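You operate a simulated robot arm through the tools that you are given. There is no shell and no other tool. Be economical: measure what you need, move in short steps, check, and stop when the job is done.

You are at the controls of a simulated two-armed robot. One attempt, no reset.

TASK
Pick up the 3.0 Nm torque key from the rework table with one hand, pass it to the other hand and put it on the top of the lid bench.
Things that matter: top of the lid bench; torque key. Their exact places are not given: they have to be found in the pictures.

Only the result counts: the job must be done as asked and must still hold three seconds after the hand-in. Knocking over, shifting, dropping, spilling or breaking anything else fails it. A push-on lid holds only when it is set on centred and level and pressed home; a screw cap is set on level and turned clockwise until tight.

THE ROBOT
Two 7-joint arms with two-finger parallel grippers on one trunk, on a base that drives. Base frame: it is fixed to the floor where the robot stands at the start and does not move with it; the origin is under the middle of the robot, x ahead of it, y to its left, z up; the surface under the hand at the start is at about z = 0.82. Readings come in m, degrees, newtons and seconds.
The left shoulder is at the start at [0.07, 0.188, 1.29], the right one opposite. With the tool pointing down near the work surface each hand reaches from about 0.18 to 0.76 m from the robot's upright axis, wherever it stands, measured 20 degrees to its own side. Places, roughly: top of the lid bench [3.1, -0.6, 0.8]. Payload 3.91 kg a hand.
The TCP of each hand is the grasp point between the finger pads, 0.03 m short of the fingertips. In the tool frame z runs along the fingers and y along their closing line. The gripper opens to 0.11 m. The fingers are 0.02 m wide and 0.01 m thick; the gripper's body (0.048 by 0.112 m) begins 0.055 m behind the TCP.
Orientation is told as [roll, pitch, yaw] about the base's x, y, z axes, in that order, counted from this pose: with the fingers straight down and closing along the base's y, the tool's x points along the base's -x, its y along +y and its z along -z.

THE INTERFACE
- The arms move only by the tool servo_tool. It takes "left_moves", "right_moves" or both (then of equal length, played together; a hand with none holds still); each is text: rows parted by semicolons, each of 7 numbers parted by spaces: the shift along the tool's x, y, z in cm, then the turn, a rotation vector about the tool's x, y, z in degrees, then the opening, from 0 (shut) to 1 (fully open). In form: tx ty tz wx wy wz hand; .... A call has 1 to 12 rows; each row shifts and turns the commanded pose from where the row before left it, along the tool's axes as they then stand. A row lasts 0.2 s, in which the tool goes at most 0.05 m and 8.6 degrees; a call with a longer step from one row to the next is refused whole, and so is a gripper value outside its range. Where a pose cannot be reached the arm comes as near as it can. A force on the tool above 40 N (or 10 N above the force at the start of the call, whichever is more), or a blocked arm, ends the call early, and 0.2 s more pass. The fingers move at their own pace (about 0.072 m/s each) and stop on an object; they squeeze with about 22 N. The grip force told is the motor's: it shows also when the fingers shut on nothing. Time passes only in rows, and 0.2 s behind the last, so rows that do not move let the fingers close. It gives the time, the measured TCP pose, the force on the tool (base axes), the opening and the grip force at its end, in the units of the frame above (readings bear some noise), with the torque about the TCP (base axes, N m) and any sound that the robot's microphone picked up.
- Cameras (640 x 400 px; columns grow to the right, rows downward): "scene" is now at [0.133, 0.0174, 1.5136]; the picture's right is [0.18, -0.98, 0.00], its down [-0.60, -0.11, -0.79] and it looks along [0.78, 0.14, -0.61] (base axes); focal length 292 px, centre (320, 200). "left" rides on the left gripper at [0.072, -0.017, -0.103] in its tool frame; the picture's right is [0.23, 0.97, 0.00], its down [-0.76, 0.18, -0.62] and it looks along [-0.61, 0.14, 0.78] (tool axes); focal length 222 px, centre (320, 200). "right" rides on the right gripper at [0.072, 0.017, -0.103] in its tool frame; the picture's right is [-0.23, 0.97, 0.00], its down [-0.76, -0.18, -0.62] and it looks along [-0.61, -0.14, 0.78] (tool axes); focal length 222 px, centre (320, 200).
- capture(camera): a new picture of that camera. It takes no simulated time.
- raise_lower(by): slides the trunk up (or, below 0, down) by that many m; the arms and the scene camera ride with it, the base frame stays. It gives what a move gives, with no picture.
- roll_base(legs): drives the robot by 1 to 6 legs, each [ahead, turn to the left] in m and degrees, along the robot's own axes; the way and the turn of a leg run together, so that a leg with both is an arc; at most 1.5 m and 180 degrees a leg. The arms and the cameras ride along, it lands a little off, and it stops where it bumps. It gives what a move gives.
- aim_head(pan, tilt): turns the head with the scene camera to pan (to the left, within 86 degrees either way) and tilt (down, from -29 to 69), counted from straight ahead of the robot. It gives what a move gives.
- measure_at(camera, pixels): for up to 12 pixels [column, row] of the newest picture of that camera ("zoom" is the newest enlarged one), the place [x, y, z] in the base frame of the surface seen there, good to about 0.002 m. It takes no simulated time.
- enlarge(camera, box): a new picture of the part [left, top, right, bottom] of that camera's present view, enlarged. It takes no simulated time.
- finish_job(): hands the job in; it is judged then, once.

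Work in short steps. Measure before you move; look again where a grasp or a placing could have gone wrong, and mend it. You have 80 turns and 62 pictures in all, those below and enlarged ones among them. Open the grippers and draw the arms clear of the work before you hand the job in, unless the task says otherwise; then end with one line.

The tools are called after "Call:" as a command line: name --argument value ..., lists and objects as JSON in quotes. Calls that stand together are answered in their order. servo_tool: Moves the arms, as the interface text tells. Its arguments: {"type":"object","properties":{"left_moves":{"type":"string"},"right_moves":{"type":"string"}},"required":[]} The other tools are called the same way: raise_lower (by) slides the trunk up or down; roll_base (legs) drives the base; aim_head (pan, tilt) turns the head that bears the scene camera; capture (camera) takes a picture; measure_at (camera, pixels) gives the place of the surface under pixels of a picture; enlarge (camera, box) takes an enlarged picture of a part of a camera's view; finish_job () hands the job in.

At the start:

```text
clock: 0.0
left_eef_pos: [0.5041, 0.382, 1.1186]
left_ee_rot: [0.0, 0.0, 0.0]
left_wrist_force: [-1.0, 0.5, -0.5]
left_wrist_torque: [0.0, -0.01, -0.03]
left_grip_width: 0.1101
left_gripper_force: 0.0
right_eef_pos: [0.5689, -0.052, 1.2224]
right_ee_rot: [-0.1, 0.0, 0.0]
right_wrist_force: [0.9, 1.3, 0.2]
right_wrist_torque: [-0.02, 0.04, -0.02]
right_grip_width: 0.1102
right_gripper_force: 0.1
trunk travel left (down, up): [-0.8, 0.14]
robot x, y, heading: [0.0026, 0.0004, -0.3]
head pan, tilt: [10.6, 37.8]
```

scene: 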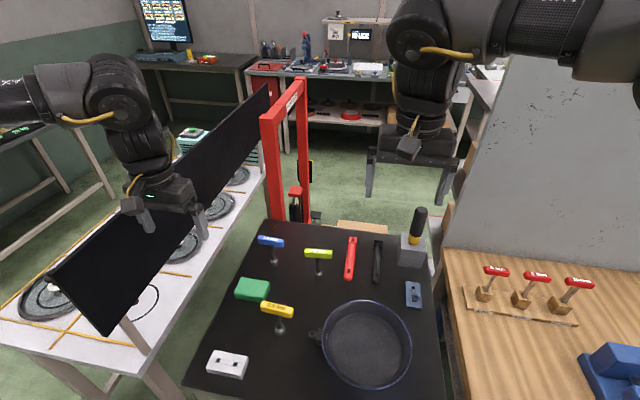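
right: 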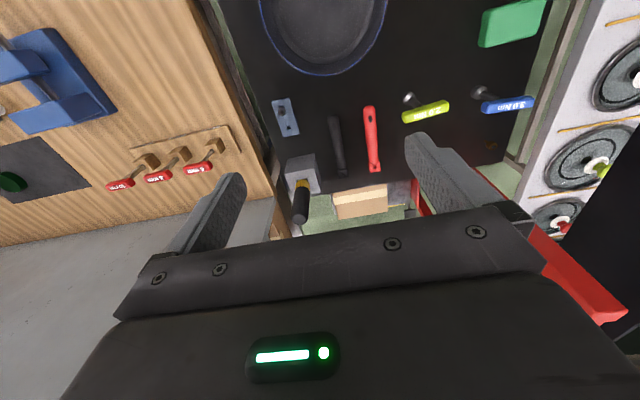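
left: 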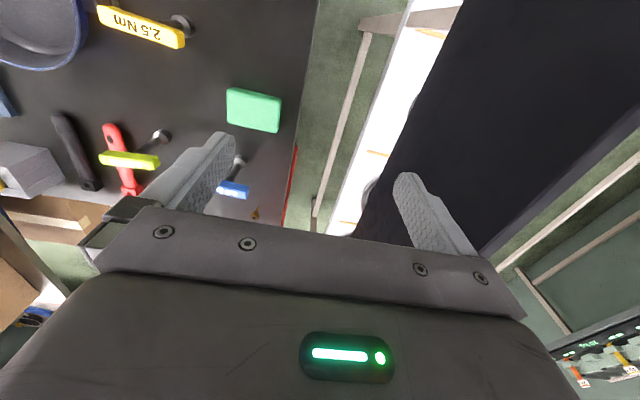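

The right picture shows keys labelled at (425,110) lime and (507,103) blue, the latter perhaps 3.0 Nm; I enlarge them to read.

Call:
enlarge --camera "right" --box '[390, 60, 550, 160]'

Call:
enlarge --camera "scene" --box '[220, 220, 360, 340]'

```text
4.00 times, centred on (470, 110) of right
```

zoom: 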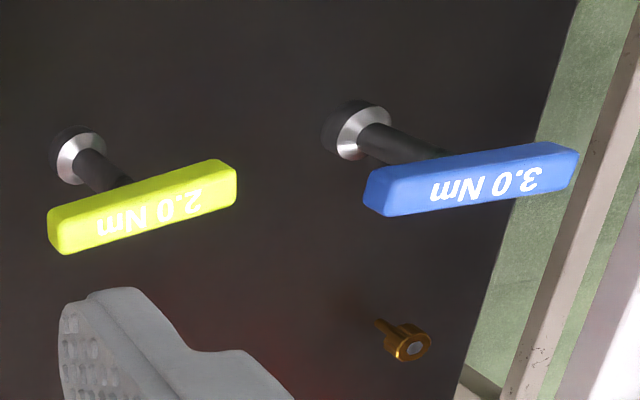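

```text
3.33 times, centred on (290, 280) of scene
```

zoom: 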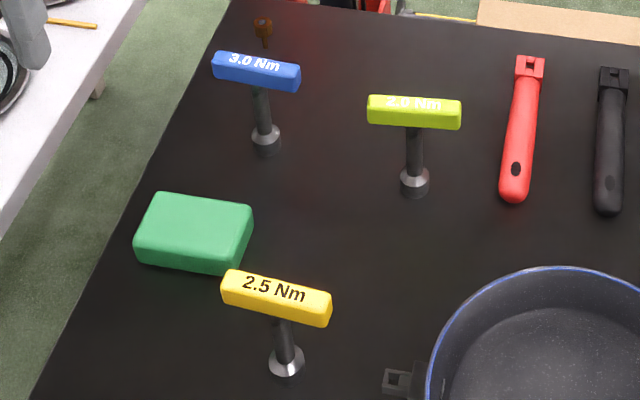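

Blue is 3.0 Nm, standing as a T. I measure its handle, stem, foot and table, plus neighbours in the zoom.

Call:
measure_at --camera "zoom" --pixels '[[220, 58], [255, 62], [293, 72], [290, 86], [255, 80], [216, 75], [262, 110], [266, 150], [266, 170], [372, 105], [455, 112], [264, 25]]'

Call:
aim_head --pan -12 --tilt 15

Call:
capture --camera "scene"

```text
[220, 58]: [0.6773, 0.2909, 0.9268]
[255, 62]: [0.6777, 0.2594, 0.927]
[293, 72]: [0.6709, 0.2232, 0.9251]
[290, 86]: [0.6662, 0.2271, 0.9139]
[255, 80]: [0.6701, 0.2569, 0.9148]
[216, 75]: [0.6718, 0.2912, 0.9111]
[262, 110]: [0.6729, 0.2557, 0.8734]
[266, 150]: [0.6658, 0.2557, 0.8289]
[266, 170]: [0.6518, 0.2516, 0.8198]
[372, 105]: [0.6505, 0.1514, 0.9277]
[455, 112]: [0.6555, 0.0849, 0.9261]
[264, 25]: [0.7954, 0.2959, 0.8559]
```

```text
clock: 0.9
left_eef_pos: [0.5054, 0.3818, 1.1182]
left_ee_rot: [0.1, -0.1, -0.1]
left_wrist_force: [0.5, -0.1, -0.2]
left_wrist_torque: [0.01, 0.02, -0.03]
left_grip_width: 0.11
left_gripper_force: 0.1
right_eef_pos: [0.5688, -0.0533, 1.2229]
right_ee_rot: [-0.1, -0.1, 0.0]
right_wrist_force: [0.1, -0.7, -0.5]
right_wrist_torque: [0.0, -0.04, -0.03]
right_grip_width: 0.1099
right_gripper_force: 0.1
trunk travel left (down, up): [-0.8, 0.14]
robot x, y, heading: [-0.0013, 0.002, -0.1]
head pan, tilt: [-12.0, 15.0]
```

```text
56 pictures are left
```

scene: 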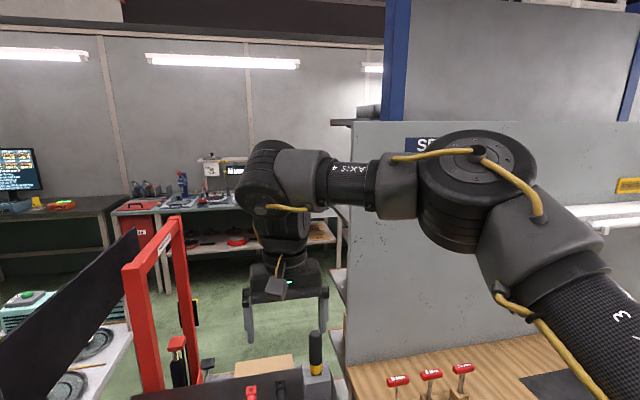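

Key handle centre ≈ [0.672, 0.257, 0.92], bar along y, standing on z≈0.82. Before moving I look around for the way to the lid bench.

Call:
aim_head --pan -70 --tilt 35

Call:
capture --camera "scene"

Call:
aim_head --pan 70 --tilt 35

Call:
capture --camera "scene"

Call:
aim_head --pan 18 --tilt 25

Call:
capture --camera "scene"

```text
clock: 2.1
left_eef_pos: [0.5063, 0.3813, 1.1172]
left_ee_rot: [0.0, 0.1, 0.0]
left_wrist_force: [-0.6, 1.2, -0.2]
left_wrist_torque: [0.03, 0.01, 0.0]
left_grip_width: 0.11
left_gripper_force: 0.0
right_eef_pos: [0.5698, -0.0534, 1.2235]
right_ee_rot: [0.0, 0.1, 0.1]
right_wrist_force: [-0.4, 0.0, -0.1]
right_wrist_torque: [0.01, -0.01, 0.02]
right_grip_width: 0.1099
right_gripper_force: 0.0
trunk travel left (down, up): [-0.8, 0.14]
robot x, y, heading: [-0.0023, 0.0014, 0.2]
head pan, tilt: [-70.0, 35.0]
```

```text
55 pictures are left
```

scene: 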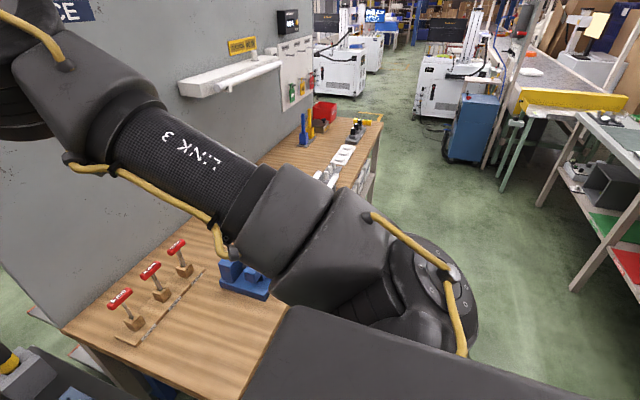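

```text
clock: 4.4
left_eef_pos: [0.5055, 0.3813, 1.1188]
left_ee_rot: [0.1, 0.0, 0.0]
left_wrist_force: [0.4, 0.2, -0.6]
left_wrist_torque: [0.0, 0.03, -0.01]
left_grip_width: 0.1102
left_gripper_force: 0.0
right_eef_pos: [0.5681, -0.0533, 1.2225]
right_ee_rot: [0.0, 0.0, 0.0]
right_wrist_force: [-0.3, -1.1, 0.2]
right_wrist_torque: [-0.03, 0.02, 0.02]
right_grip_width: 0.1104
right_gripper_force: 0.2
trunk travel left (down, up): [-0.8, 0.14]
robot x, y, heading: [-0.0032, -0.0001, -0.1]
head pan, tilt: [70.0, 35.0]
```

```text
54 pictures are left
```

scene: 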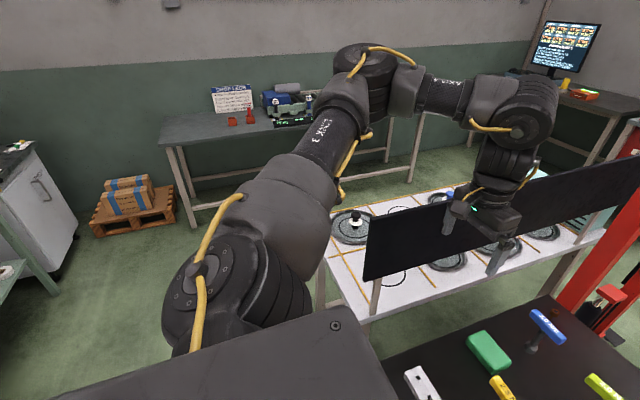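

```text
clock: 5.6
left_eef_pos: [0.5048, 0.3809, 1.1185]
left_ee_rot: [0.1, 0.0, 0.1]
left_wrist_force: [-0.2, 0.1, -1.3]
left_wrist_torque: [0.02, 0.01, -0.04]
left_grip_width: 0.1099
left_gripper_force: 0.0
right_eef_pos: [0.5684, -0.0525, 1.2223]
right_ee_rot: [0.0, 0.1, 0.0]
right_wrist_force: [0.1, 0.3, 0.1]
right_wrist_torque: [-0.01, -0.01, 0.02]
right_grip_width: 0.1098
right_gripper_force: 0.0
trunk travel left (down, up): [-0.8, 0.14]
robot x, y, heading: [0.0029, 0.0012, -0.2]
head pan, tilt: [18.0, 25.0]
```

```text
53 pictures are left
```

scene: 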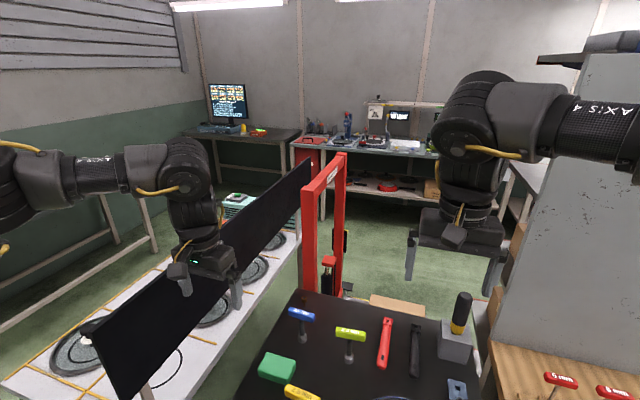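

I measure the screen, gate, benches and floor obstacles in this picture to plan the way.

Call:
measure_at --camera "scene" --pixels '[[310, 165], [345, 156], [105, 352], [312, 188], [370, 148], [300, 140], [425, 155], [540, 165], [515, 195], [498, 330], [495, 260], [400, 300]]'

Call:
measure_at --camera "scene" --pixels '[[480, 315], [455, 322], [435, 318], [310, 290], [345, 278], [260, 265], [420, 240], [560, 180], [232, 135], [230, 390], [560, 360], [520, 235]]'

Call:
enlarge --camera "scene" --box '[280, 90, 440, 240]'

```text
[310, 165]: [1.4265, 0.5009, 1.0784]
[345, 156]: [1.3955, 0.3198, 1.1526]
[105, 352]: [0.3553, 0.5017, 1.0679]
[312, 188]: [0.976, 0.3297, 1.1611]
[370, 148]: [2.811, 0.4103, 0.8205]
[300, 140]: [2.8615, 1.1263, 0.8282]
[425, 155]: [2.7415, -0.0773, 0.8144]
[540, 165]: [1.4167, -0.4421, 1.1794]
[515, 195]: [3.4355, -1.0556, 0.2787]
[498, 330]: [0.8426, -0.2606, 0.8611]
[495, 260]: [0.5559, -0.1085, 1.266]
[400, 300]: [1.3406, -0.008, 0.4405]
```

```text
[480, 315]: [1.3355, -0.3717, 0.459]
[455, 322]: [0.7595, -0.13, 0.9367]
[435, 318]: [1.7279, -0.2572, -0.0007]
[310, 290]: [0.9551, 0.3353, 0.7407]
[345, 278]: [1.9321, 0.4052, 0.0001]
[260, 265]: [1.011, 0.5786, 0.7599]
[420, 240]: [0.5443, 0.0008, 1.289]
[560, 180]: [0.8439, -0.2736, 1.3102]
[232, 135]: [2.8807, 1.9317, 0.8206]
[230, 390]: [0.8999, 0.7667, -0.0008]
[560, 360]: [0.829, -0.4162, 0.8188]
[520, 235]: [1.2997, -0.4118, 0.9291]
```

```text
2.67 times, centred on (360, 165) of scene
```

zoom: 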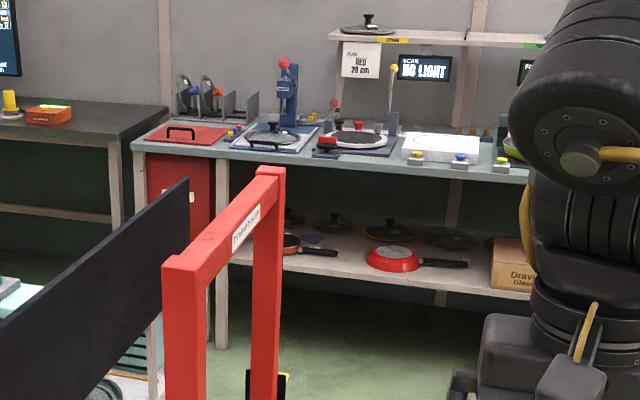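

The gate (y≈0.33, x 0.97–1.4), screen (y≈0.50, top z≈1.08) and table box us in, so I'll go round later. First I turn the left hand by -90° yaw and the right by +90° so that both close along x, cameras outward.

Call:
servo_tool --left_moves "0 0 0 0 0 7.5 1;0 0 0 0 0 7.5 1;0 0 0 0 0 7.5 1;0 0 0 0 0 7.5 1;0 0 0 0 0 7.5 1;0 0 0 0 0 7.5 1;0 0 0 0 0 7.5 1;0 0 0 0 0 7.5 1;0 0 0 0 0 7.5 1;0 0 0 0 0 7.5 1;0 0 0 0 0 7.5 1;0 0 0 0 0 7.5 1" --right_moves "0 0 0 0 0 -7.5 1;0 0 0 0 0 -7.5 1;0 0 0 0 0 -7.5 1;0 0 0 0 0 -7.5 1;0 0 0 0 0 -7.5 1;0 0 0 0 0 -7.5 1;0 0 0 0 0 -7.5 1;0 0 0 0 0 -7.5 1;0 0 0 0 0 -7.5 1;0 0 0 0 0 -7.5 1;0 0 0 0 0 -7.5 1;0 0 0 0 0 -7.5 1"

```text
clock: 8.2
left_eef_pos: [0.5062, 0.3822, 1.1181]
left_ee_rot: [0.1, -0.1, -90.1]
left_wrist_force: [0.4, 0.1, 0.8]
left_wrist_torque: [0.01, 0.02, -0.03]
left_grip_width: 0.11
left_gripper_force: 0.0
right_eef_pos: [0.5688, -0.0523, 1.2234]
right_ee_rot: [0.0, 0.0, 90.1]
right_wrist_force: [-0.3, -0.2, 0.5]
right_wrist_torque: [-0.02, -0.02, 0.02]
right_grip_width: 0.1101
right_gripper_force: 0.1
trunk travel left (down, up): [-0.8, 0.14]
robot x, y, heading: [-0.0, 0.0, 0.1]
head pan, tilt: [18.0, 25.0]
```

Both hands turned fine. Now the left goes above the left half of the blue bar, fingers open.

Call:
servo_tool --left_moves "-2.1 3.32 1.5 0 0 0 1;-2.1 3.32 1.5 0 0 0 1;-2.1 3.32 1.5 0 0 0 1;-2.1 3.32 1.5 0 0 0 1;-2.1 3.32 1.5 0 0 0 1;0 0 0 0 0 0 1"

Call:
capture --camera "left"

Call:
aim_head --pan 14 --tilt 38

Call:
capture --camera "scene"

```text
clock: 9.6
left_eef_pos: [0.6704, 0.2784, 1.0429]
left_ee_rot: [0.0, 0.0, -90.0]
left_wrist_force: [0.1, 0.2, 0.2]
left_wrist_torque: [-0.01, 0.0, 0.0]
left_grip_width: 0.11
left_gripper_force: 0.0
right_eef_pos: [0.5672, -0.0522, 1.2239]
right_ee_rot: [0.0, 0.0, 90.0]
right_wrist_force: [-0.6, -0.5, 0.0]
right_wrist_torque: [0.0, -0.03, -0.01]
right_grip_width: 0.1101
right_gripper_force: 0.0
trunk travel left (down, up): [-0.8, 0.14]
robot x, y, heading: [0.0015, -0.0023, 0.1]
head pan, tilt: [18.0, 25.0]
```

```text
51 pictures are left
```

left: 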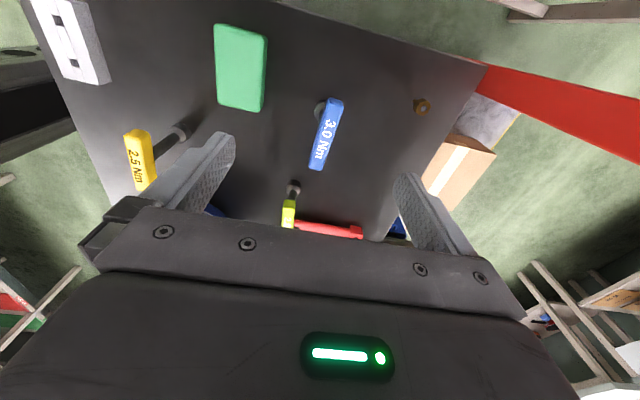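

```text
clock: 10.3
left_eef_pos: [0.6716, 0.2769, 1.0434]
left_ee_rot: [-0.1, 0.0, -90.0]
left_wrist_force: [0.2, -0.3, -0.1]
left_wrist_torque: [0.0, -0.02, -0.01]
left_grip_width: 0.1097
left_gripper_force: 0.0
right_eef_pos: [0.5679, -0.0534, 1.2234]
right_ee_rot: [0.0, 0.0, 90.0]
right_wrist_force: [0.0, -1.1, 1.2]
right_wrist_torque: [0.02, -0.02, 0.0]
right_grip_width: 0.1102
right_gripper_force: 0.1
trunk travel left (down, up): [-0.8, 0.14]
robot x, y, heading: [-0.0001, 0.0018, 0.2]
head pan, tilt: [14.0, 38.0]
```

```text
50 pictures are left
```

scene: 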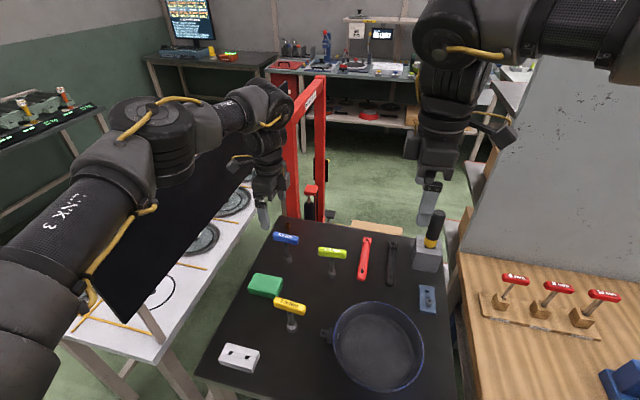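

The bar seems slightly yawed; I measure its top ends in the left picture.

Call:
measure_at --camera "left" --pixels '[[333, 103], [340, 103], [329, 132], [312, 162], [319, 164], [334, 132], [316, 132]]'

Call:
enlarge --camera "left" --box '[280, 80, 380, 180]'

```text
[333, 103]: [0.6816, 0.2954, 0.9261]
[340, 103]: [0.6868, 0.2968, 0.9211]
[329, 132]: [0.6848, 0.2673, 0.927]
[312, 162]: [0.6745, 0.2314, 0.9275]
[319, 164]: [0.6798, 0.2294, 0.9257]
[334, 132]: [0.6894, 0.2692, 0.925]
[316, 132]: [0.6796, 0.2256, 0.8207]
```

```text
4.00 times, centred on (330, 130) of left
```

zoom: 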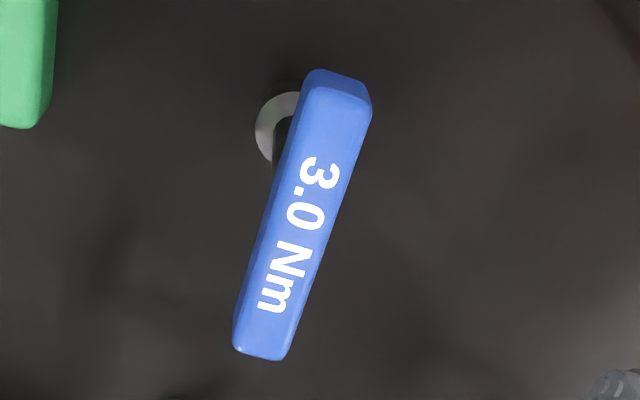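

Measure the top-face corners in the zoom for centre and yaw.

Call:
measure_at --camera "zoom" --pixels '[[310, 95], [362, 108], [338, 95], [242, 340], [280, 352], [262, 342], [272, 215], [334, 225], [302, 220]]'

```text
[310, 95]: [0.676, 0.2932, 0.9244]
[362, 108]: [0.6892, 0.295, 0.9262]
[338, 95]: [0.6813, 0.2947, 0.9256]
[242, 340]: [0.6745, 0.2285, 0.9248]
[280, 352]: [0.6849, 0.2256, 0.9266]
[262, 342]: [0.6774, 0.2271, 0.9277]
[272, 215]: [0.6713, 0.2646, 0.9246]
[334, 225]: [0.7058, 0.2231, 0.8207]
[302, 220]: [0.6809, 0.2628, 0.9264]
```

Bar centre ≈ (0.681, 0.261), yaw about -4°. I align the left hand at (0.682, 0.280) and descend to TCP z≈0.925.

Call:
servo_tool --left_moves "0.3 1.05 0 0 0 4 1;0 0 3 0 0 0 1;0 0 3 0 0 0 1;0 0 3 0 0 0 1;0 0 2.8 0 0 0 1;0 0 0 0 0 0 1"

Call:
capture --camera "left"

Call:
enlarge --camera "scene" --box '[230, 180, 350, 280]'

```text
clock: 11.7
left_eef_pos: [0.6833, 0.2814, 0.9242]
left_ee_rot: [-0.1, -0.1, -94.0]
left_wrist_force: [-0.1, -0.6, -0.5]
left_wrist_torque: [0.01, -0.03, -0.01]
left_grip_width: 0.1101
left_gripper_force: 0.0
right_eef_pos: [0.5688, -0.0525, 1.225]
right_ee_rot: [0.0, 0.1, 90.0]
right_wrist_force: [-1.1, 0.5, -0.3]
right_wrist_torque: [0.01, -0.01, 0.03]
right_grip_width: 0.11
right_gripper_force: 0.0
trunk travel left (down, up): [-0.8, 0.14]
robot x, y, heading: [-0.0003, -0.0012, -0.4]
head pan, tilt: [14.0, 38.0]
```

```text
48 pictures are left
```

left: 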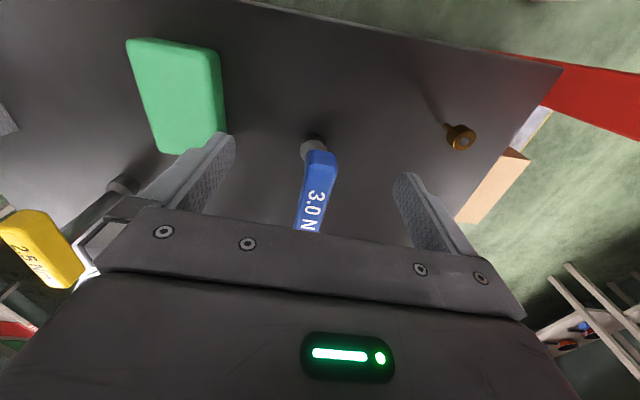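

```text
4.00 times, centred on (290, 230) of scene
```

zoom: 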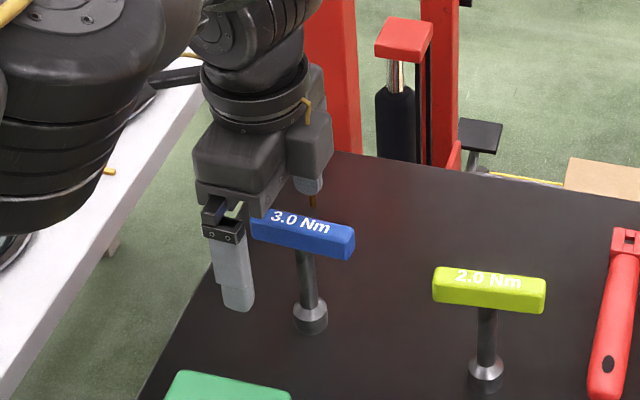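

The bar sits between the fingers at its left half. I close (about 0.048 m per finger, ~0.8 s).

Call:
servo_tool --left_moves "0 0 0 0 0 0 0;0 0 0 0 0 0 0;0 0 0 0 0 0 0;0 0 0 0 0 0 0;0 0 0 0 0 0 0;0 0 0 0 0 0 0;0 0 0 0 0 0 0"

```text
clock: 13.3
left_eef_pos: [0.6834, 0.2797, 0.9249]
left_ee_rot: [0.0, 0.0, -93.9]
left_wrist_force: [-0.5, -0.1, 0.7]
left_wrist_torque: [-0.04, 0.07, -0.01]
left_grip_width: 0.0167
left_gripper_force: 21.7
right_eef_pos: [0.5689, -0.0529, 1.222]
right_ee_rot: [0.1, 0.1, 90.1]
right_wrist_force: [0.1, 0.5, -0.1]
right_wrist_torque: [-0.03, 0.0, 0.01]
right_grip_width: 0.11
right_gripper_force: 0.1
trunk travel left (down, up): [-0.8, 0.14]
robot x, y, heading: [0.0014, -0.0001, 0.2]
head pan, tilt: [14.0, 38.0]
```

Gripped at 0.0167 m width. Lift straight up.

Call:
servo_tool --left_moves "0 0 -1.5 0 0 0 0;0 0 -3 0 0 0 0;0 0 -3 0 0 0 0;0 0 -3 0 0 0 0;0 0 -3 0 0 0 0;0 0 -3 0 0 0 0;0 0 -3 0 0 0 0;0 0 -3 0 0 0 0;0 0 -1.5 0 0 0 0;0 0 0 0 0 0 0"

Call:
capture --camera "left"

Call:
capture --camera "scene"

```text
clock: 15.5
left_eef_pos: [0.6821, 0.2808, 1.1661]
left_ee_rot: [-0.1, 0.0, -94.0]
left_wrist_force: [0.1, -0.5, -2.9]
left_wrist_torque: [0.07, 0.02, -0.02]
left_grip_width: 0.0166
left_gripper_force: 22.3
right_eef_pos: [0.5704, -0.053, 1.2222]
right_ee_rot: [0.0, 0.0, 90.1]
right_wrist_force: [-0.4, 1.0, 0.6]
right_wrist_torque: [0.03, 0.02, -0.01]
right_grip_width: 0.1102
right_gripper_force: 0.0
trunk travel left (down, up): [-0.8, 0.14]
robot x, y, heading: [-0.0034, 0.0029, 0.0]
head pan, tilt: [14.0, 38.0]
```

```text
46 pictures are left
```

left: 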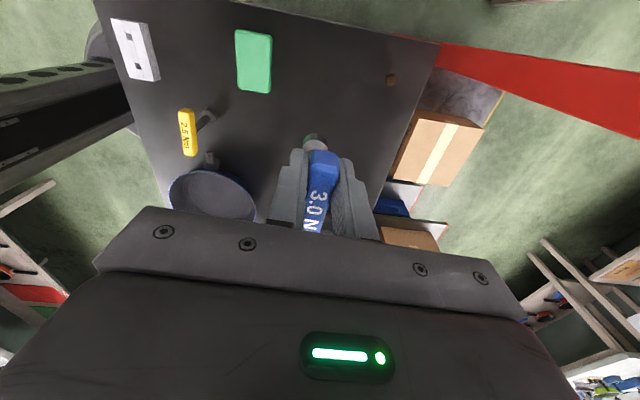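

```text
45 pictures are left
```

scene: 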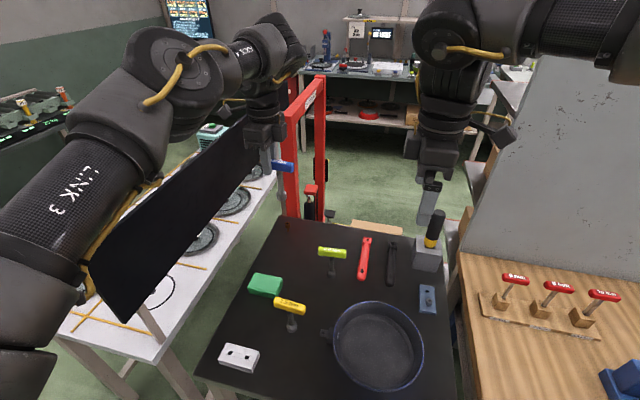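

Key is held upright. Now the left brings it to about [0.52, 0.13, 1.166] while the right tilts 35° leaning out to -y.

Call:
servo_tool --left_moves "-2.68 -2.52 0 0 0 0 0;-2.68 -2.52 0 0 0 0 0;-2.68 -2.52 0 0 0 0 0;-2.68 -2.52 0 0 0 0 0;-2.68 -2.52 0 0 0 0 0;-2.68 -2.52 0 0 0 0 0;0 0 0 0 0 -4 0" --right_moves "0 0 0 0 -7 0 1;0 0 0 0 -7 0 1;0 0 0 0 -7 0 1;0 0 0 0 -7 0 1;0 0 0 0 -7 0 1;0 0 0 0 0 0 1;0 0 0 0 0 0 1"

Call:
capture --camera "right"

Call:
capture --camera "scene"

```text
clock: 17.1
left_eef_pos: [0.5201, 0.1289, 1.1656]
left_ee_rot: [0.0, 0.0, -89.8]
left_wrist_force: [0.2, -0.3, -1.8]
left_wrist_torque: [0.04, 0.04, -0.01]
left_grip_width: 0.0165
left_gripper_force: 22.2
right_eef_pos: [0.5683, -0.0516, 1.2229]
right_ee_rot: [0.0, -35.1, 90.0]
right_wrist_force: [0.4, 0.6, 0.6]
right_wrist_torque: [0.02, 0.0, 0.01]
right_grip_width: 0.1099
right_gripper_force: 0.0
trunk travel left (down, up): [-0.8, 0.14]
robot x, y, heading: [-0.0009, -0.0002, 0.3]
head pan, tilt: [14.0, 38.0]
```

```text
44 pictures are left
```

right: 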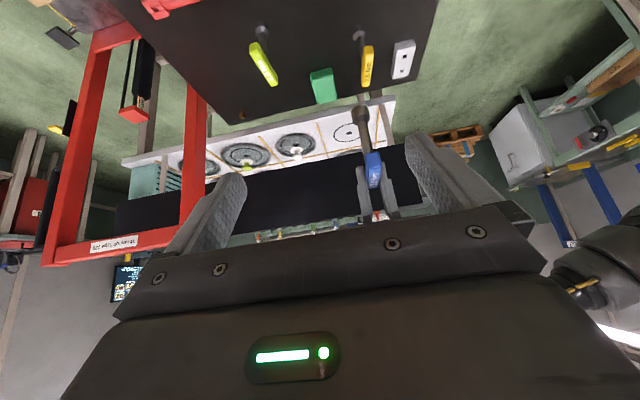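

```text
43 pictures are left
```

scene: 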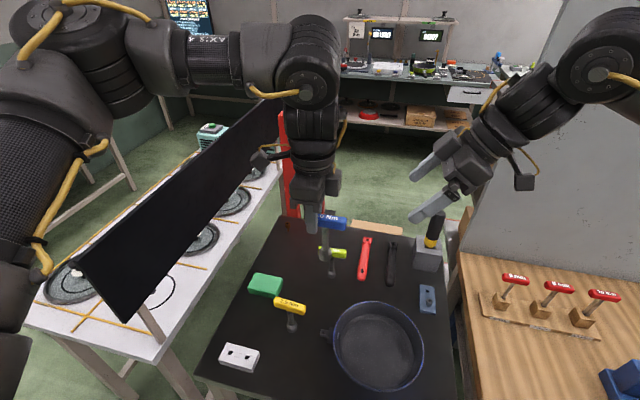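

The left holds the key at (332,222); I zoom to check the bar's pose and measure it.

Call:
enlarge --camera "scene" --box '[280, 170, 380, 270]'

```text
4.00 times, centred on (330, 220) of scene
```

zoom: 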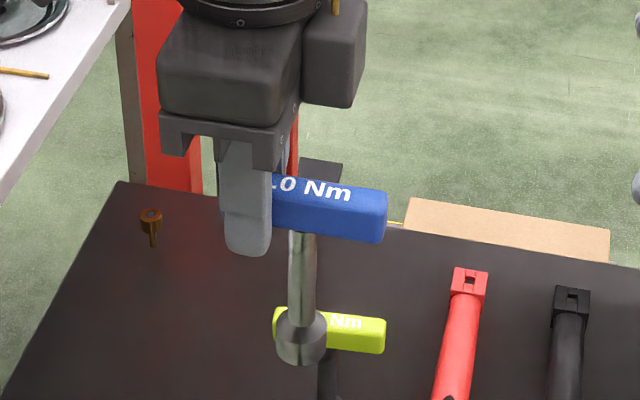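

Call:
measure_at --camera "zoom" --pixels '[[280, 185], [330, 192], [384, 195], [375, 222], [325, 215], [380, 240], [283, 227], [302, 270], [300, 340], [300, 360]]'

```text
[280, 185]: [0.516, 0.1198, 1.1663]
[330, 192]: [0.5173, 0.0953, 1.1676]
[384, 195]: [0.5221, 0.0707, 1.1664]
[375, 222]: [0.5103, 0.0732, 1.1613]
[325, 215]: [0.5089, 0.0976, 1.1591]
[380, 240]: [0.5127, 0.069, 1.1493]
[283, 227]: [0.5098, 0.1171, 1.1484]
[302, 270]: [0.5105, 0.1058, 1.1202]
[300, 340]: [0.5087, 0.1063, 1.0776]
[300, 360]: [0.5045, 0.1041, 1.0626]
```

Bar's free end is at y≈0.069, centre z≈1.158, x≈0.518. The right hand goes to a point 5 cm short of the grip along its tilted axis.

Call:
servo_tool --right_moves "-2.46 1.67 0.77 0 0 0 1;-2.46 1.67 0.77 0 0 0 1;-2.46 1.67 0.77 0 0 0 1;0 0 2.5 0 0 0 1;0 0 2.5 0 0 0 1;0 0 0 0 0 0 1"

Call:
capture --camera "right"

Call:
enlarge --camera "scene" --box '[260, 130, 420, 270]'

```text
clock: 18.5
left_eef_pos: [0.5195, 0.1287, 1.1664]
left_ee_rot: [0.1, 0.0, -90.0]
left_wrist_force: [-0.1, -0.2, -2.2]
left_wrist_torque: [0.04, -0.01, 0.0]
left_grip_width: 0.0167
left_gripper_force: 21.9
right_eef_pos: [0.5187, 0.0509, 1.2039]
right_ee_rot: [0.0, -35.0, 90.1]
right_wrist_force: [0.0, -0.4, 0.0]
right_wrist_torque: [0.0, -0.02, 0.04]
right_grip_width: 0.11
right_gripper_force: 0.1
trunk travel left (down, up): [-0.8, 0.14]
robot x, y, heading: [0.0015, -0.0034, 0.1]
head pan, tilt: [14.0, 38.0]
```

```text
41 pictures are left
```

right: 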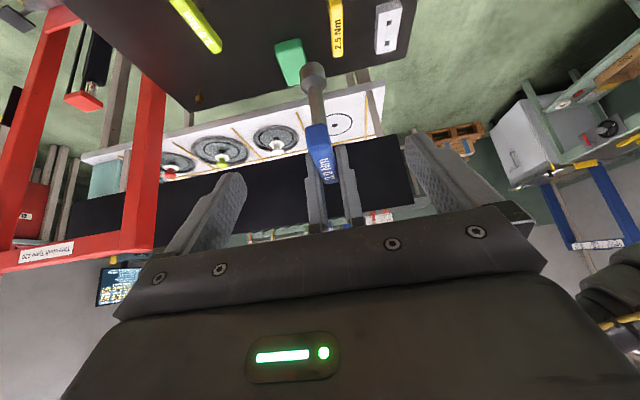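

```text
2.86 times, centred on (340, 200) of scene
```

zoom: 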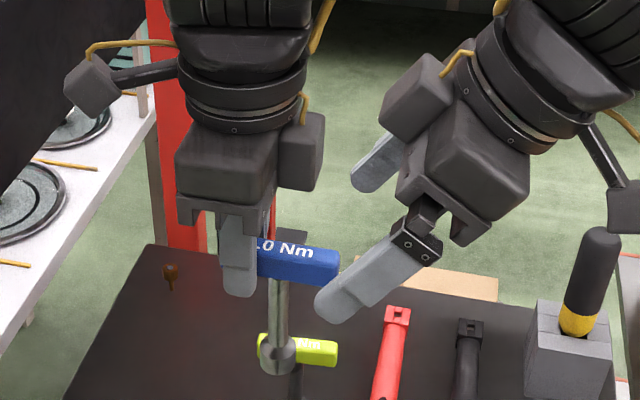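

The wrist housings (px 325 vs 380 in the zoom) would come close at 35°, so I tilt the right hand to 50° first, then advance to the grip point.

Call:
servo_tool --right_moves "0 0 0 0 -7.5 0 1;0 0 0 0 -7.5 0 1;1.39 0 0 0 0 0 1;0 0 1.5 0 0 0 1;0 0 1.5 0 0 0 1;0 0 1.3 0 0 0 1;0 0 0 0 0 0 1"

Call:
capture --camera "right"

Call:
enlarge --camera "scene" --box '[260, 130, 420, 270]'

```text
clock: 20.1
left_eef_pos: [0.5193, 0.1296, 1.1662]
left_ee_rot: [0.1, 0.0, -90.1]
left_wrist_force: [0.0, 0.2, -1.7]
left_wrist_torque: [0.06, 0.02, 0.0]
left_grip_width: 0.0166
left_gripper_force: 21.9
right_eef_pos: [0.5186, 0.0739, 1.1667]
right_ee_rot: [0.1, -50.0, 89.9]
right_wrist_force: [-0.4, 0.2, 0.7]
right_wrist_torque: [-0.03, 0.02, 0.0]
right_grip_width: 0.1097
right_gripper_force: 0.1
trunk travel left (down, up): [-0.8, 0.14]
robot x, y, heading: [0.0004, 0.0006, -0.0]
head pan, tilt: [14.0, 38.0]
```

```text
39 pictures are left
```

right: 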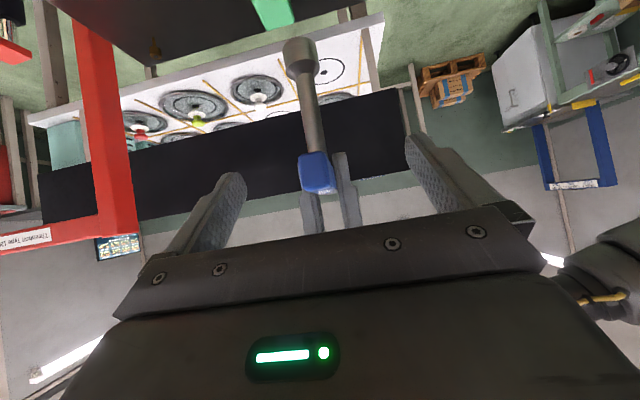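

```text
2.86 times, centred on (340, 200) of scene
```

zoom: 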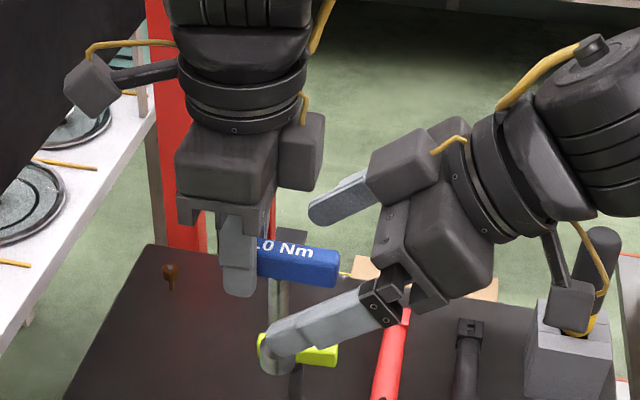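

Geometry looks right and clearances are fine. Close the right hand.

Call:
servo_tool --right_moves "0 0 0 0 0 0 0;0 0 0 0 0 0 0;0 0 0 0 0 0 0;0 0 0 0 0 0 0;0 0 0 0 0 0 0;0 0 0 0 0 0 0;0 0 0 0 0 0 0"

Call:
enlarge --camera "scene" --box '[280, 170, 380, 270]'

```text
clock: 21.7
left_eef_pos: [0.5198, 0.1286, 1.1659]
left_ee_rot: [-0.1, 0.1, -90.0]
left_wrist_force: [-13.8, -2.0, -0.5]
left_wrist_torque: [-0.15, 0.08, -0.36]
left_grip_width: 0.0167
left_gripper_force: 22.3
right_eef_pos: [0.5182, 0.0741, 1.1664]
right_ee_rot: [0.0, -50.0, 89.9]
right_wrist_force: [14.3, 2.4, -1.7]
right_wrist_torque: [-0.03, -0.13, -0.4]
right_grip_width: 0.0169
right_gripper_force: 21.8
trunk travel left (down, up): [-0.8, 0.14]
robot x, y, heading: [0.0002, 0.0007, 0.0]
head pan, tilt: [14.0, 38.0]
```

```text
4.00 times, centred on (330, 220) of scene
```

zoom: 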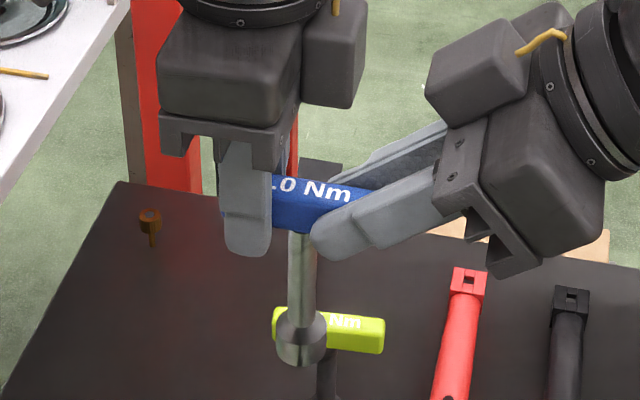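

Both hold (0.0167/0.0169 m). I release the left and lift it straight away.

Call:
servo_tool --left_moves "0 0 0 0 0 0 0.6;0 0 0 0 0 0 0.6;0 0 0 0 0 0 0.6;0 0 0 0 0 0 0.6;0.3 0 -2 0 0 0 0.6;0.3 0 -3 0 0 0 0.6;1 0 -3 0 0 0 0.6;2 0 -3 0 0 0 0.6;0 0 0 0 0 0 0.6"

Call:
enlarge --camera "scene" --box '[260, 130, 420, 270]'

Call:
capture --camera "right"

```text
clock: 23.7
left_eef_pos: [0.52, 0.1668, 1.2764]
left_ee_rot: [-0.1, 0.0, -89.9]
left_wrist_force: [-0.4, 0.8, -0.6]
left_wrist_torque: [0.02, 0.02, -0.02]
left_grip_width: 0.0659
left_gripper_force: 0.0
right_eef_pos: [0.5188, 0.0733, 1.1666]
right_ee_rot: [0.0, -50.0, 89.9]
right_wrist_force: [-0.2, 0.0, 0.4]
right_wrist_torque: [-0.08, 0.04, 0.01]
right_grip_width: 0.0168
right_gripper_force: 22.0
trunk travel left (down, up): [-0.8, 0.14]
robot x, y, heading: [0.0, 0.0003, -0.1]
head pan, tilt: [14.0, 38.0]
```

```text
2.86 times, centred on (340, 200) of scene
```

zoom: 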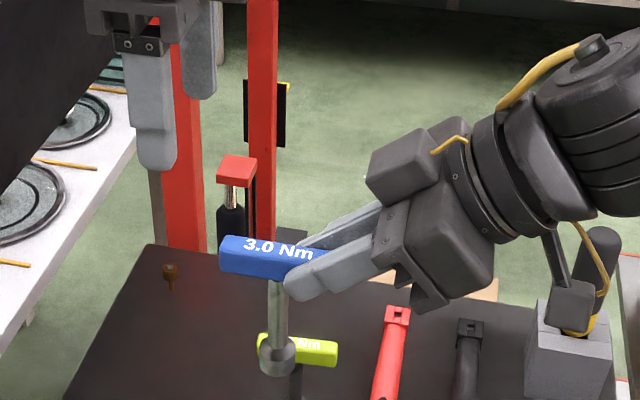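

```text
35 pictures are left
```

right: 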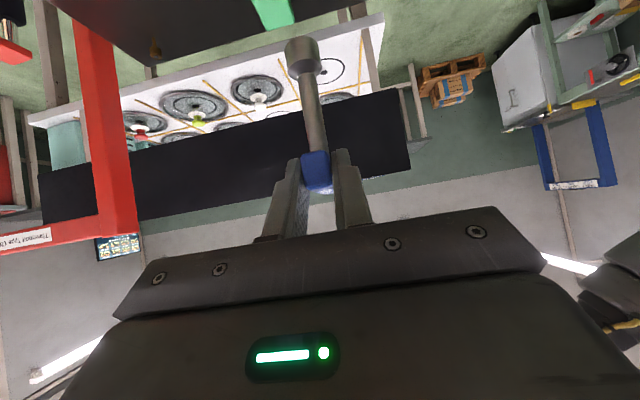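

The right hand alone holds the key upright. I tuck both arms in towards the trunk for driving, then look for a route.

Call:
servo_tool --left_moves "1.19 -1.71 -0.34 0 0 0 0.6;1.19 -1.71 -0.34 0 0 0 0.6;1.19 -1.71 -0.34 0 0 0 0.6;1.19 -1.71 -0.34 0 0 0 0.6;1.19 -1.71 -0.34 0 0 0 0.6;1.19 -1.71 -0.34 0 0 0 0.6;1.19 -1.71 -0.34 0 0 0 0.6" --right_moves "1.14 1.99 -3.2 0 0 0 0;1.14 1.99 -3.2 0 0 0 0;1.14 1.99 -3.2 0 0 0 0;1.14 1.99 -3.2 0 0 0 0;1.14 1.99 -3.2 0 0 0 0;1.14 1.99 -3.2 0 0 0 0;1.14 1.99 -3.2 0 0 0 0"

Call:
aim_head --pan 80 --tilt 35

Call:
capture --camera "scene"

```text
clock: 25.3
left_eef_pos: [0.3971, 0.2472, 1.301]
left_ee_rot: [0.2, 0.2, -90.0]
left_wrist_force: [0.3, 0.3, 0.2]
left_wrist_torque: [0.01, -0.04, -0.03]
left_grip_width: 0.0658
left_gripper_force: 0.1
right_eef_pos: [0.3754, -0.1513, 1.253]
right_ee_rot: [-0.2, -50.0, 90.3]
right_wrist_force: [0.0, -0.2, -2.2]
right_wrist_torque: [-0.06, -0.01, -0.04]
right_grip_width: 0.0166
right_gripper_force: 21.8
trunk travel left (down, up): [-0.8, 0.14]
robot x, y, heading: [0.0003, -0.0013, 0.0]
head pan, tilt: [14.0, 38.0]
```

```text
clock: 26.7
left_eef_pos: [0.4001, 0.2487, 1.2983]
left_ee_rot: [-0.1, 0.0, -89.9]
left_wrist_force: [-0.3, -0.3, -0.3]
left_wrist_torque: [-0.01, 0.0, 0.01]
left_grip_width: 0.066
left_gripper_force: 0.0
right_eef_pos: [0.3804, -0.1508, 1.2514]
right_ee_rot: [0.1, -50.1, 90.0]
right_wrist_force: [0.1, -0.2, -2.4]
right_wrist_torque: [-0.07, 0.01, -0.01]
right_grip_width: 0.017
right_gripper_force: 21.8
trunk travel left (down, up): [-0.8, 0.14]
robot x, y, heading: [0.0016, 0.0029, -0.1]
head pan, tilt: [80.0, 35.0]
```

```text
34 pictures are left
```

scene: 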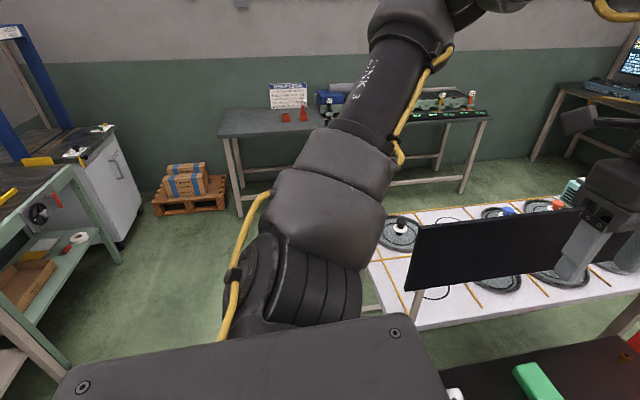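

Measure the left side: conveyor corners, back table front edge, left-rear benches, floor.

Call:
measure_at --camera "scene" --pixels '[[375, 265], [425, 325], [390, 222], [560, 195], [240, 212], [462, 190], [488, 115], [120, 260], [75, 165], [185, 215], [530, 160], [420, 345]]'

Call:
aim_head --pan -85 --tilt 35

Call:
capture --camera "scene"

```text
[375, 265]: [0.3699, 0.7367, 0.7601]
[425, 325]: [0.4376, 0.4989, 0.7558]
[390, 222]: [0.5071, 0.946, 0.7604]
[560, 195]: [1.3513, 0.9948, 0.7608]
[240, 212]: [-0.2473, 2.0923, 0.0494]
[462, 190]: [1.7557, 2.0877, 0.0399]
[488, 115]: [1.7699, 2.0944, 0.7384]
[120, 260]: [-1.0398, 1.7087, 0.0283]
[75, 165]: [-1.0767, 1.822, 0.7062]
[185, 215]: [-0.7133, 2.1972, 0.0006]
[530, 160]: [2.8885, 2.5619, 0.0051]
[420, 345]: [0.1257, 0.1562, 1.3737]
```

```text
clock: 29.2
left_eef_pos: [0.3997, 0.2484, 1.299]
left_ee_rot: [0.0, -0.1, -90.0]
left_wrist_force: [-0.2, -0.4, -0.2]
left_wrist_torque: [-0.01, -0.01, -0.01]
left_grip_width: 0.0662
left_gripper_force: 0.1
right_eef_pos: [0.3797, -0.1502, 1.2524]
right_ee_rot: [0.0, -50.1, 90.0]
right_wrist_force: [-0.4, 0.7, -2.2]
right_wrist_torque: [-0.11, 0.03, 0.03]
right_grip_width: 0.0168
right_gripper_force: 22.3
trunk travel left (down, up): [-0.8, 0.14]
robot x, y, heading: [-0.0011, -0.0013, -0.0]
head pan, tilt: [-85.0, 35.0]
```

```text
33 pictures are left
```

scene: 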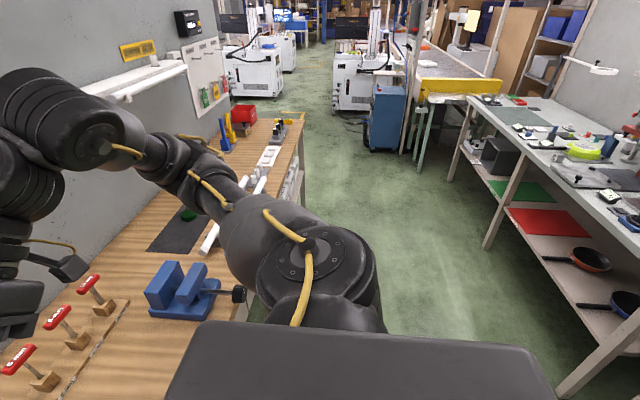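

Left corridor (y 1.05–2.09) looks free from x -0.7 to beyond. I check the distances behind/right of me here.

Call:
measure_at --camera "scene" --pixels '[[562, 395], [485, 247], [462, 115], [450, 180], [385, 145], [305, 125], [250, 300], [440, 300], [628, 345], [300, 205]]'

```text
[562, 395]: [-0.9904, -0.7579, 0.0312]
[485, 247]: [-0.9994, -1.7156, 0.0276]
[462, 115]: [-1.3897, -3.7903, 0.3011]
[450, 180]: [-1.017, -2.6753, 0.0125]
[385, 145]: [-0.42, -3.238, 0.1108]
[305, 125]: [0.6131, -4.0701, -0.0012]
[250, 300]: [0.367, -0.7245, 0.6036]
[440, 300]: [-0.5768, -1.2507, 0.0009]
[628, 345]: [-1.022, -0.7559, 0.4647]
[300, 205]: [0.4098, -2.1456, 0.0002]
```

Aisle is x -0.99…0.37. I back off 0.3 m, turn left 90° and check the pose.

Call:
roll_base --legs '[[-0.3, 0], [0, 90]]'

Call:
aim_head --pan 0 --tilt 35

Call:
capture --camera "scene"

```text
clock: 35.1
left_eef_pos: [-0.549, 0.3987, 1.2998]
left_ee_rot: [0.0, 0.1, 0.3]
left_wrist_force: [-0.1, 0.8, 0.7]
left_wrist_torque: [0.01, 0.0, 0.0]
left_grip_width: 0.0657
left_gripper_force: 0.0
right_eef_pos: [-0.1488, 0.3796, 1.2527]
right_ee_rot: [0.1, -49.9, -179.9]
right_wrist_force: [-0.2, -0.6, -2.1]
right_wrist_torque: [0.0, -0.1, -0.03]
right_grip_width: 0.0168
right_gripper_force: 22.2
trunk travel left (down, up): [-0.8, 0.14]
robot x, y, heading: [-0.2959, -0.0007, 90.3]
head pan, tilt: [-85.0, 35.0]
```

```text
clock: 36.7
left_eef_pos: [-0.5481, 0.3977, 1.2983]
left_ee_rot: [0.1, 0.1, 0.3]
left_wrist_force: [0.0, -0.2, 0.2]
left_wrist_torque: [0.01, -0.01, 0.01]
left_grip_width: 0.0662
left_gripper_force: 0.1
right_eef_pos: [-0.1493, 0.3795, 1.252]
right_ee_rot: [0.0, -50.0, -179.8]
right_wrist_force: [0.7, 0.4, -2.8]
right_wrist_torque: [0.02, -0.08, 0.03]
right_grip_width: 0.017
right_gripper_force: 22.1
trunk travel left (down, up): [-0.8, 0.14]
robot x, y, heading: [-0.297, -0.0007, 90.2]
head pan, tilt: [0.0, 35.0]
```

```text
32 pictures are left
```

scene: 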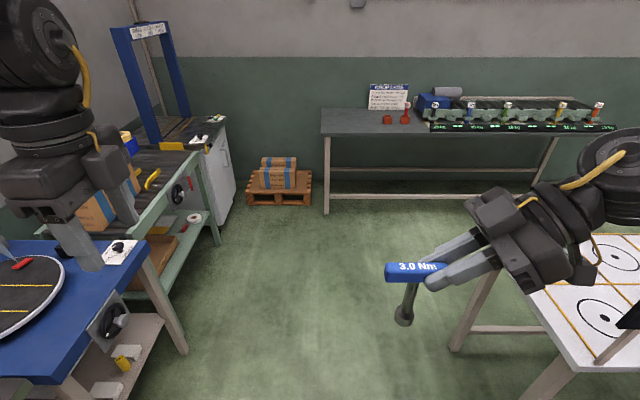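

The way ahead is open; I check lateral clearance of the left tables before driving.

Call:
measure_at --camera "scene" --pixels '[[180, 350], [218, 240], [150, 245], [200, 160], [455, 345], [530, 290], [235, 195], [195, 60]]'

```text
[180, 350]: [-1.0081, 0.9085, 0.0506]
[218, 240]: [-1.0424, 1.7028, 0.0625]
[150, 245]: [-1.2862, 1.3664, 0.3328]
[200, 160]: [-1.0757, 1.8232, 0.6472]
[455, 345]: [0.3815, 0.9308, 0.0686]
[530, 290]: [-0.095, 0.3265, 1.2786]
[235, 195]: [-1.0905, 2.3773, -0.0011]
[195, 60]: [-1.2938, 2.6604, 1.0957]
```

Clear on both sides (-1.0 and +0.38). Drive 1.5 m and turn right.

Call:
roll_base --legs '[[1.5, 0], [0, -90.2]]'

Call:
capture --camera "scene"

```text
clock: 48.0
left_eef_pos: [0.1025, 1.7509, 1.2993]
left_ee_rot: [0.0, 0.1, -90.7]
left_wrist_force: [0.2, 1.0, -0.3]
left_wrist_torque: [0.03, -0.03, 0.0]
left_grip_width: 0.0661
left_gripper_force: 0.1
right_eef_pos: [0.0771, 1.3526, 1.2529]
right_ee_rot: [0.0, -49.9, 89.2]
right_wrist_force: [0.1, -0.1, -3.1]
right_wrist_torque: [-0.06, -0.05, 0.03]
right_grip_width: 0.0168
right_gripper_force: 22.5
trunk travel left (down, up): [-0.8, 0.14]
robot x, y, heading: [-0.3004, 1.5083, -0.7]
head pan, tilt: [0.0, 35.0]
```

```text
31 pictures are left
```

scene: 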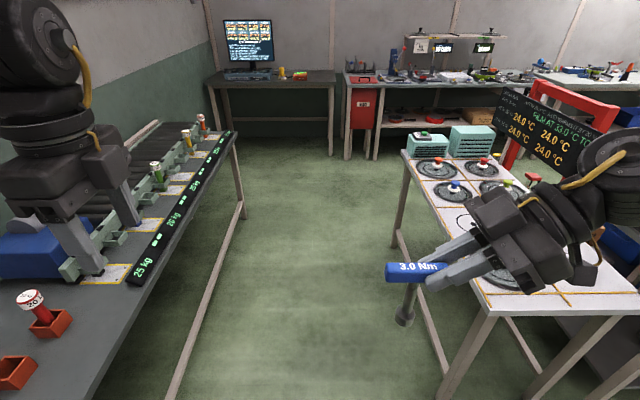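

Corridor ahead is open. Measure its edges and the bench positions ahead.

Call:
measure_at --camera "scene" --pixels '[[180, 250], [237, 135], [440, 300], [404, 152], [398, 235], [210, 110], [340, 85], [500, 88], [527, 90], [620, 85], [360, 150], [515, 155]]'

Call:
enlarge --camera "scene" --box '[330, 20, 640, 140]'

```text
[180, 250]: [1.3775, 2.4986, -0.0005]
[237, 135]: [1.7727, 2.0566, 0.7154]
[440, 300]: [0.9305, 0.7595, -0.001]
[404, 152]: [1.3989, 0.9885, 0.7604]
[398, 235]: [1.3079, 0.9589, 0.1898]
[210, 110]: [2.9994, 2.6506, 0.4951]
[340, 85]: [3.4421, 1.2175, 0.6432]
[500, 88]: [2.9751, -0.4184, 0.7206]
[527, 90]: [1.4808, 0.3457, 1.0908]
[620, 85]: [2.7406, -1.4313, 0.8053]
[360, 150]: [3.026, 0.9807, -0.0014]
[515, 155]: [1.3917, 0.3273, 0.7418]
```

```text
2.06 times, centred on (485, 80) of scene
```

zoom: 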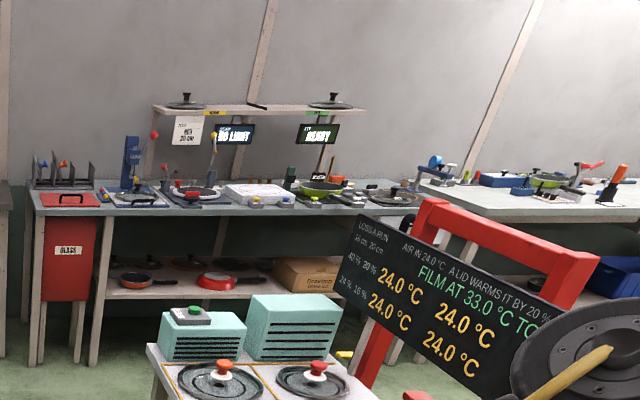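

Clear to x≈1.95; drive there and turn right to look along the bench front.

Call:
roll_base --legs '[[0, 0.7], [1.5, 0], [0.75, 0], [0, -60]]'

Call:
aim_head --pan 0 --tilt 28

Call:
capture --camera "scene"

```text
clock: 62.0
left_eef_pos: [2.3641, 1.2488, 1.2987]
left_ee_rot: [-0.1, 0.0, -150.9]
left_wrist_force: [-0.2, 0.5, 0.4]
left_wrist_torque: [-0.01, -0.03, 0.02]
left_grip_width: 0.066
left_gripper_force: 0.0
right_eef_pos: [2.0058, 1.0732, 1.2532]
right_ee_rot: [-0.1, -50.0, 29.1]
right_wrist_force: [0.7, 0.3, -3.5]
right_wrist_torque: [-0.07, 0.1, 0.01]
right_grip_width: 0.0169
right_gripper_force: 22.5
trunk travel left (down, up): [-0.8, 0.14]
robot x, y, heading: [1.9536, 1.4738, -60.9]
head pan, tilt: [0.0, 35.0]
```

```text
clock: 62.7
left_eef_pos: [2.3638, 1.248, 1.2982]
left_ee_rot: [-0.1, 0.1, -150.8]
left_wrist_force: [0.4, 0.6, 0.0]
left_wrist_torque: [-0.01, -0.01, 0.01]
left_grip_width: 0.0662
left_gripper_force: 0.0
right_eef_pos: [2.0051, 1.071, 1.2527]
right_ee_rot: [0.2, -50.0, 29.1]
right_wrist_force: [0.1, -0.5, -2.1]
right_wrist_torque: [0.0, 0.08, 0.0]
right_grip_width: 0.0169
right_gripper_force: 22.0
trunk travel left (down, up): [-0.8, 0.14]
robot x, y, heading: [1.9543, 1.478, -61.0]
head pan, tilt: [0.0, 28.0]
```

```text
29 pictures are left
```

scene: 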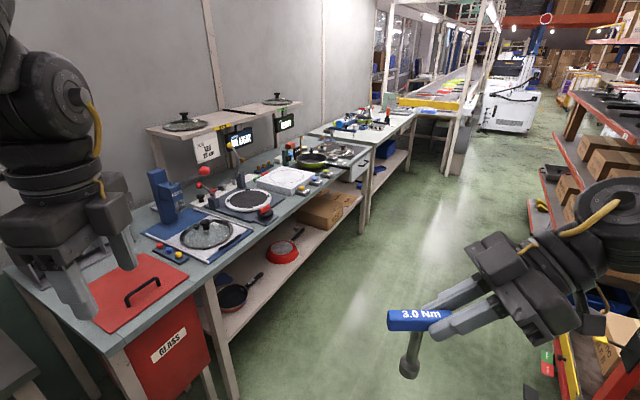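

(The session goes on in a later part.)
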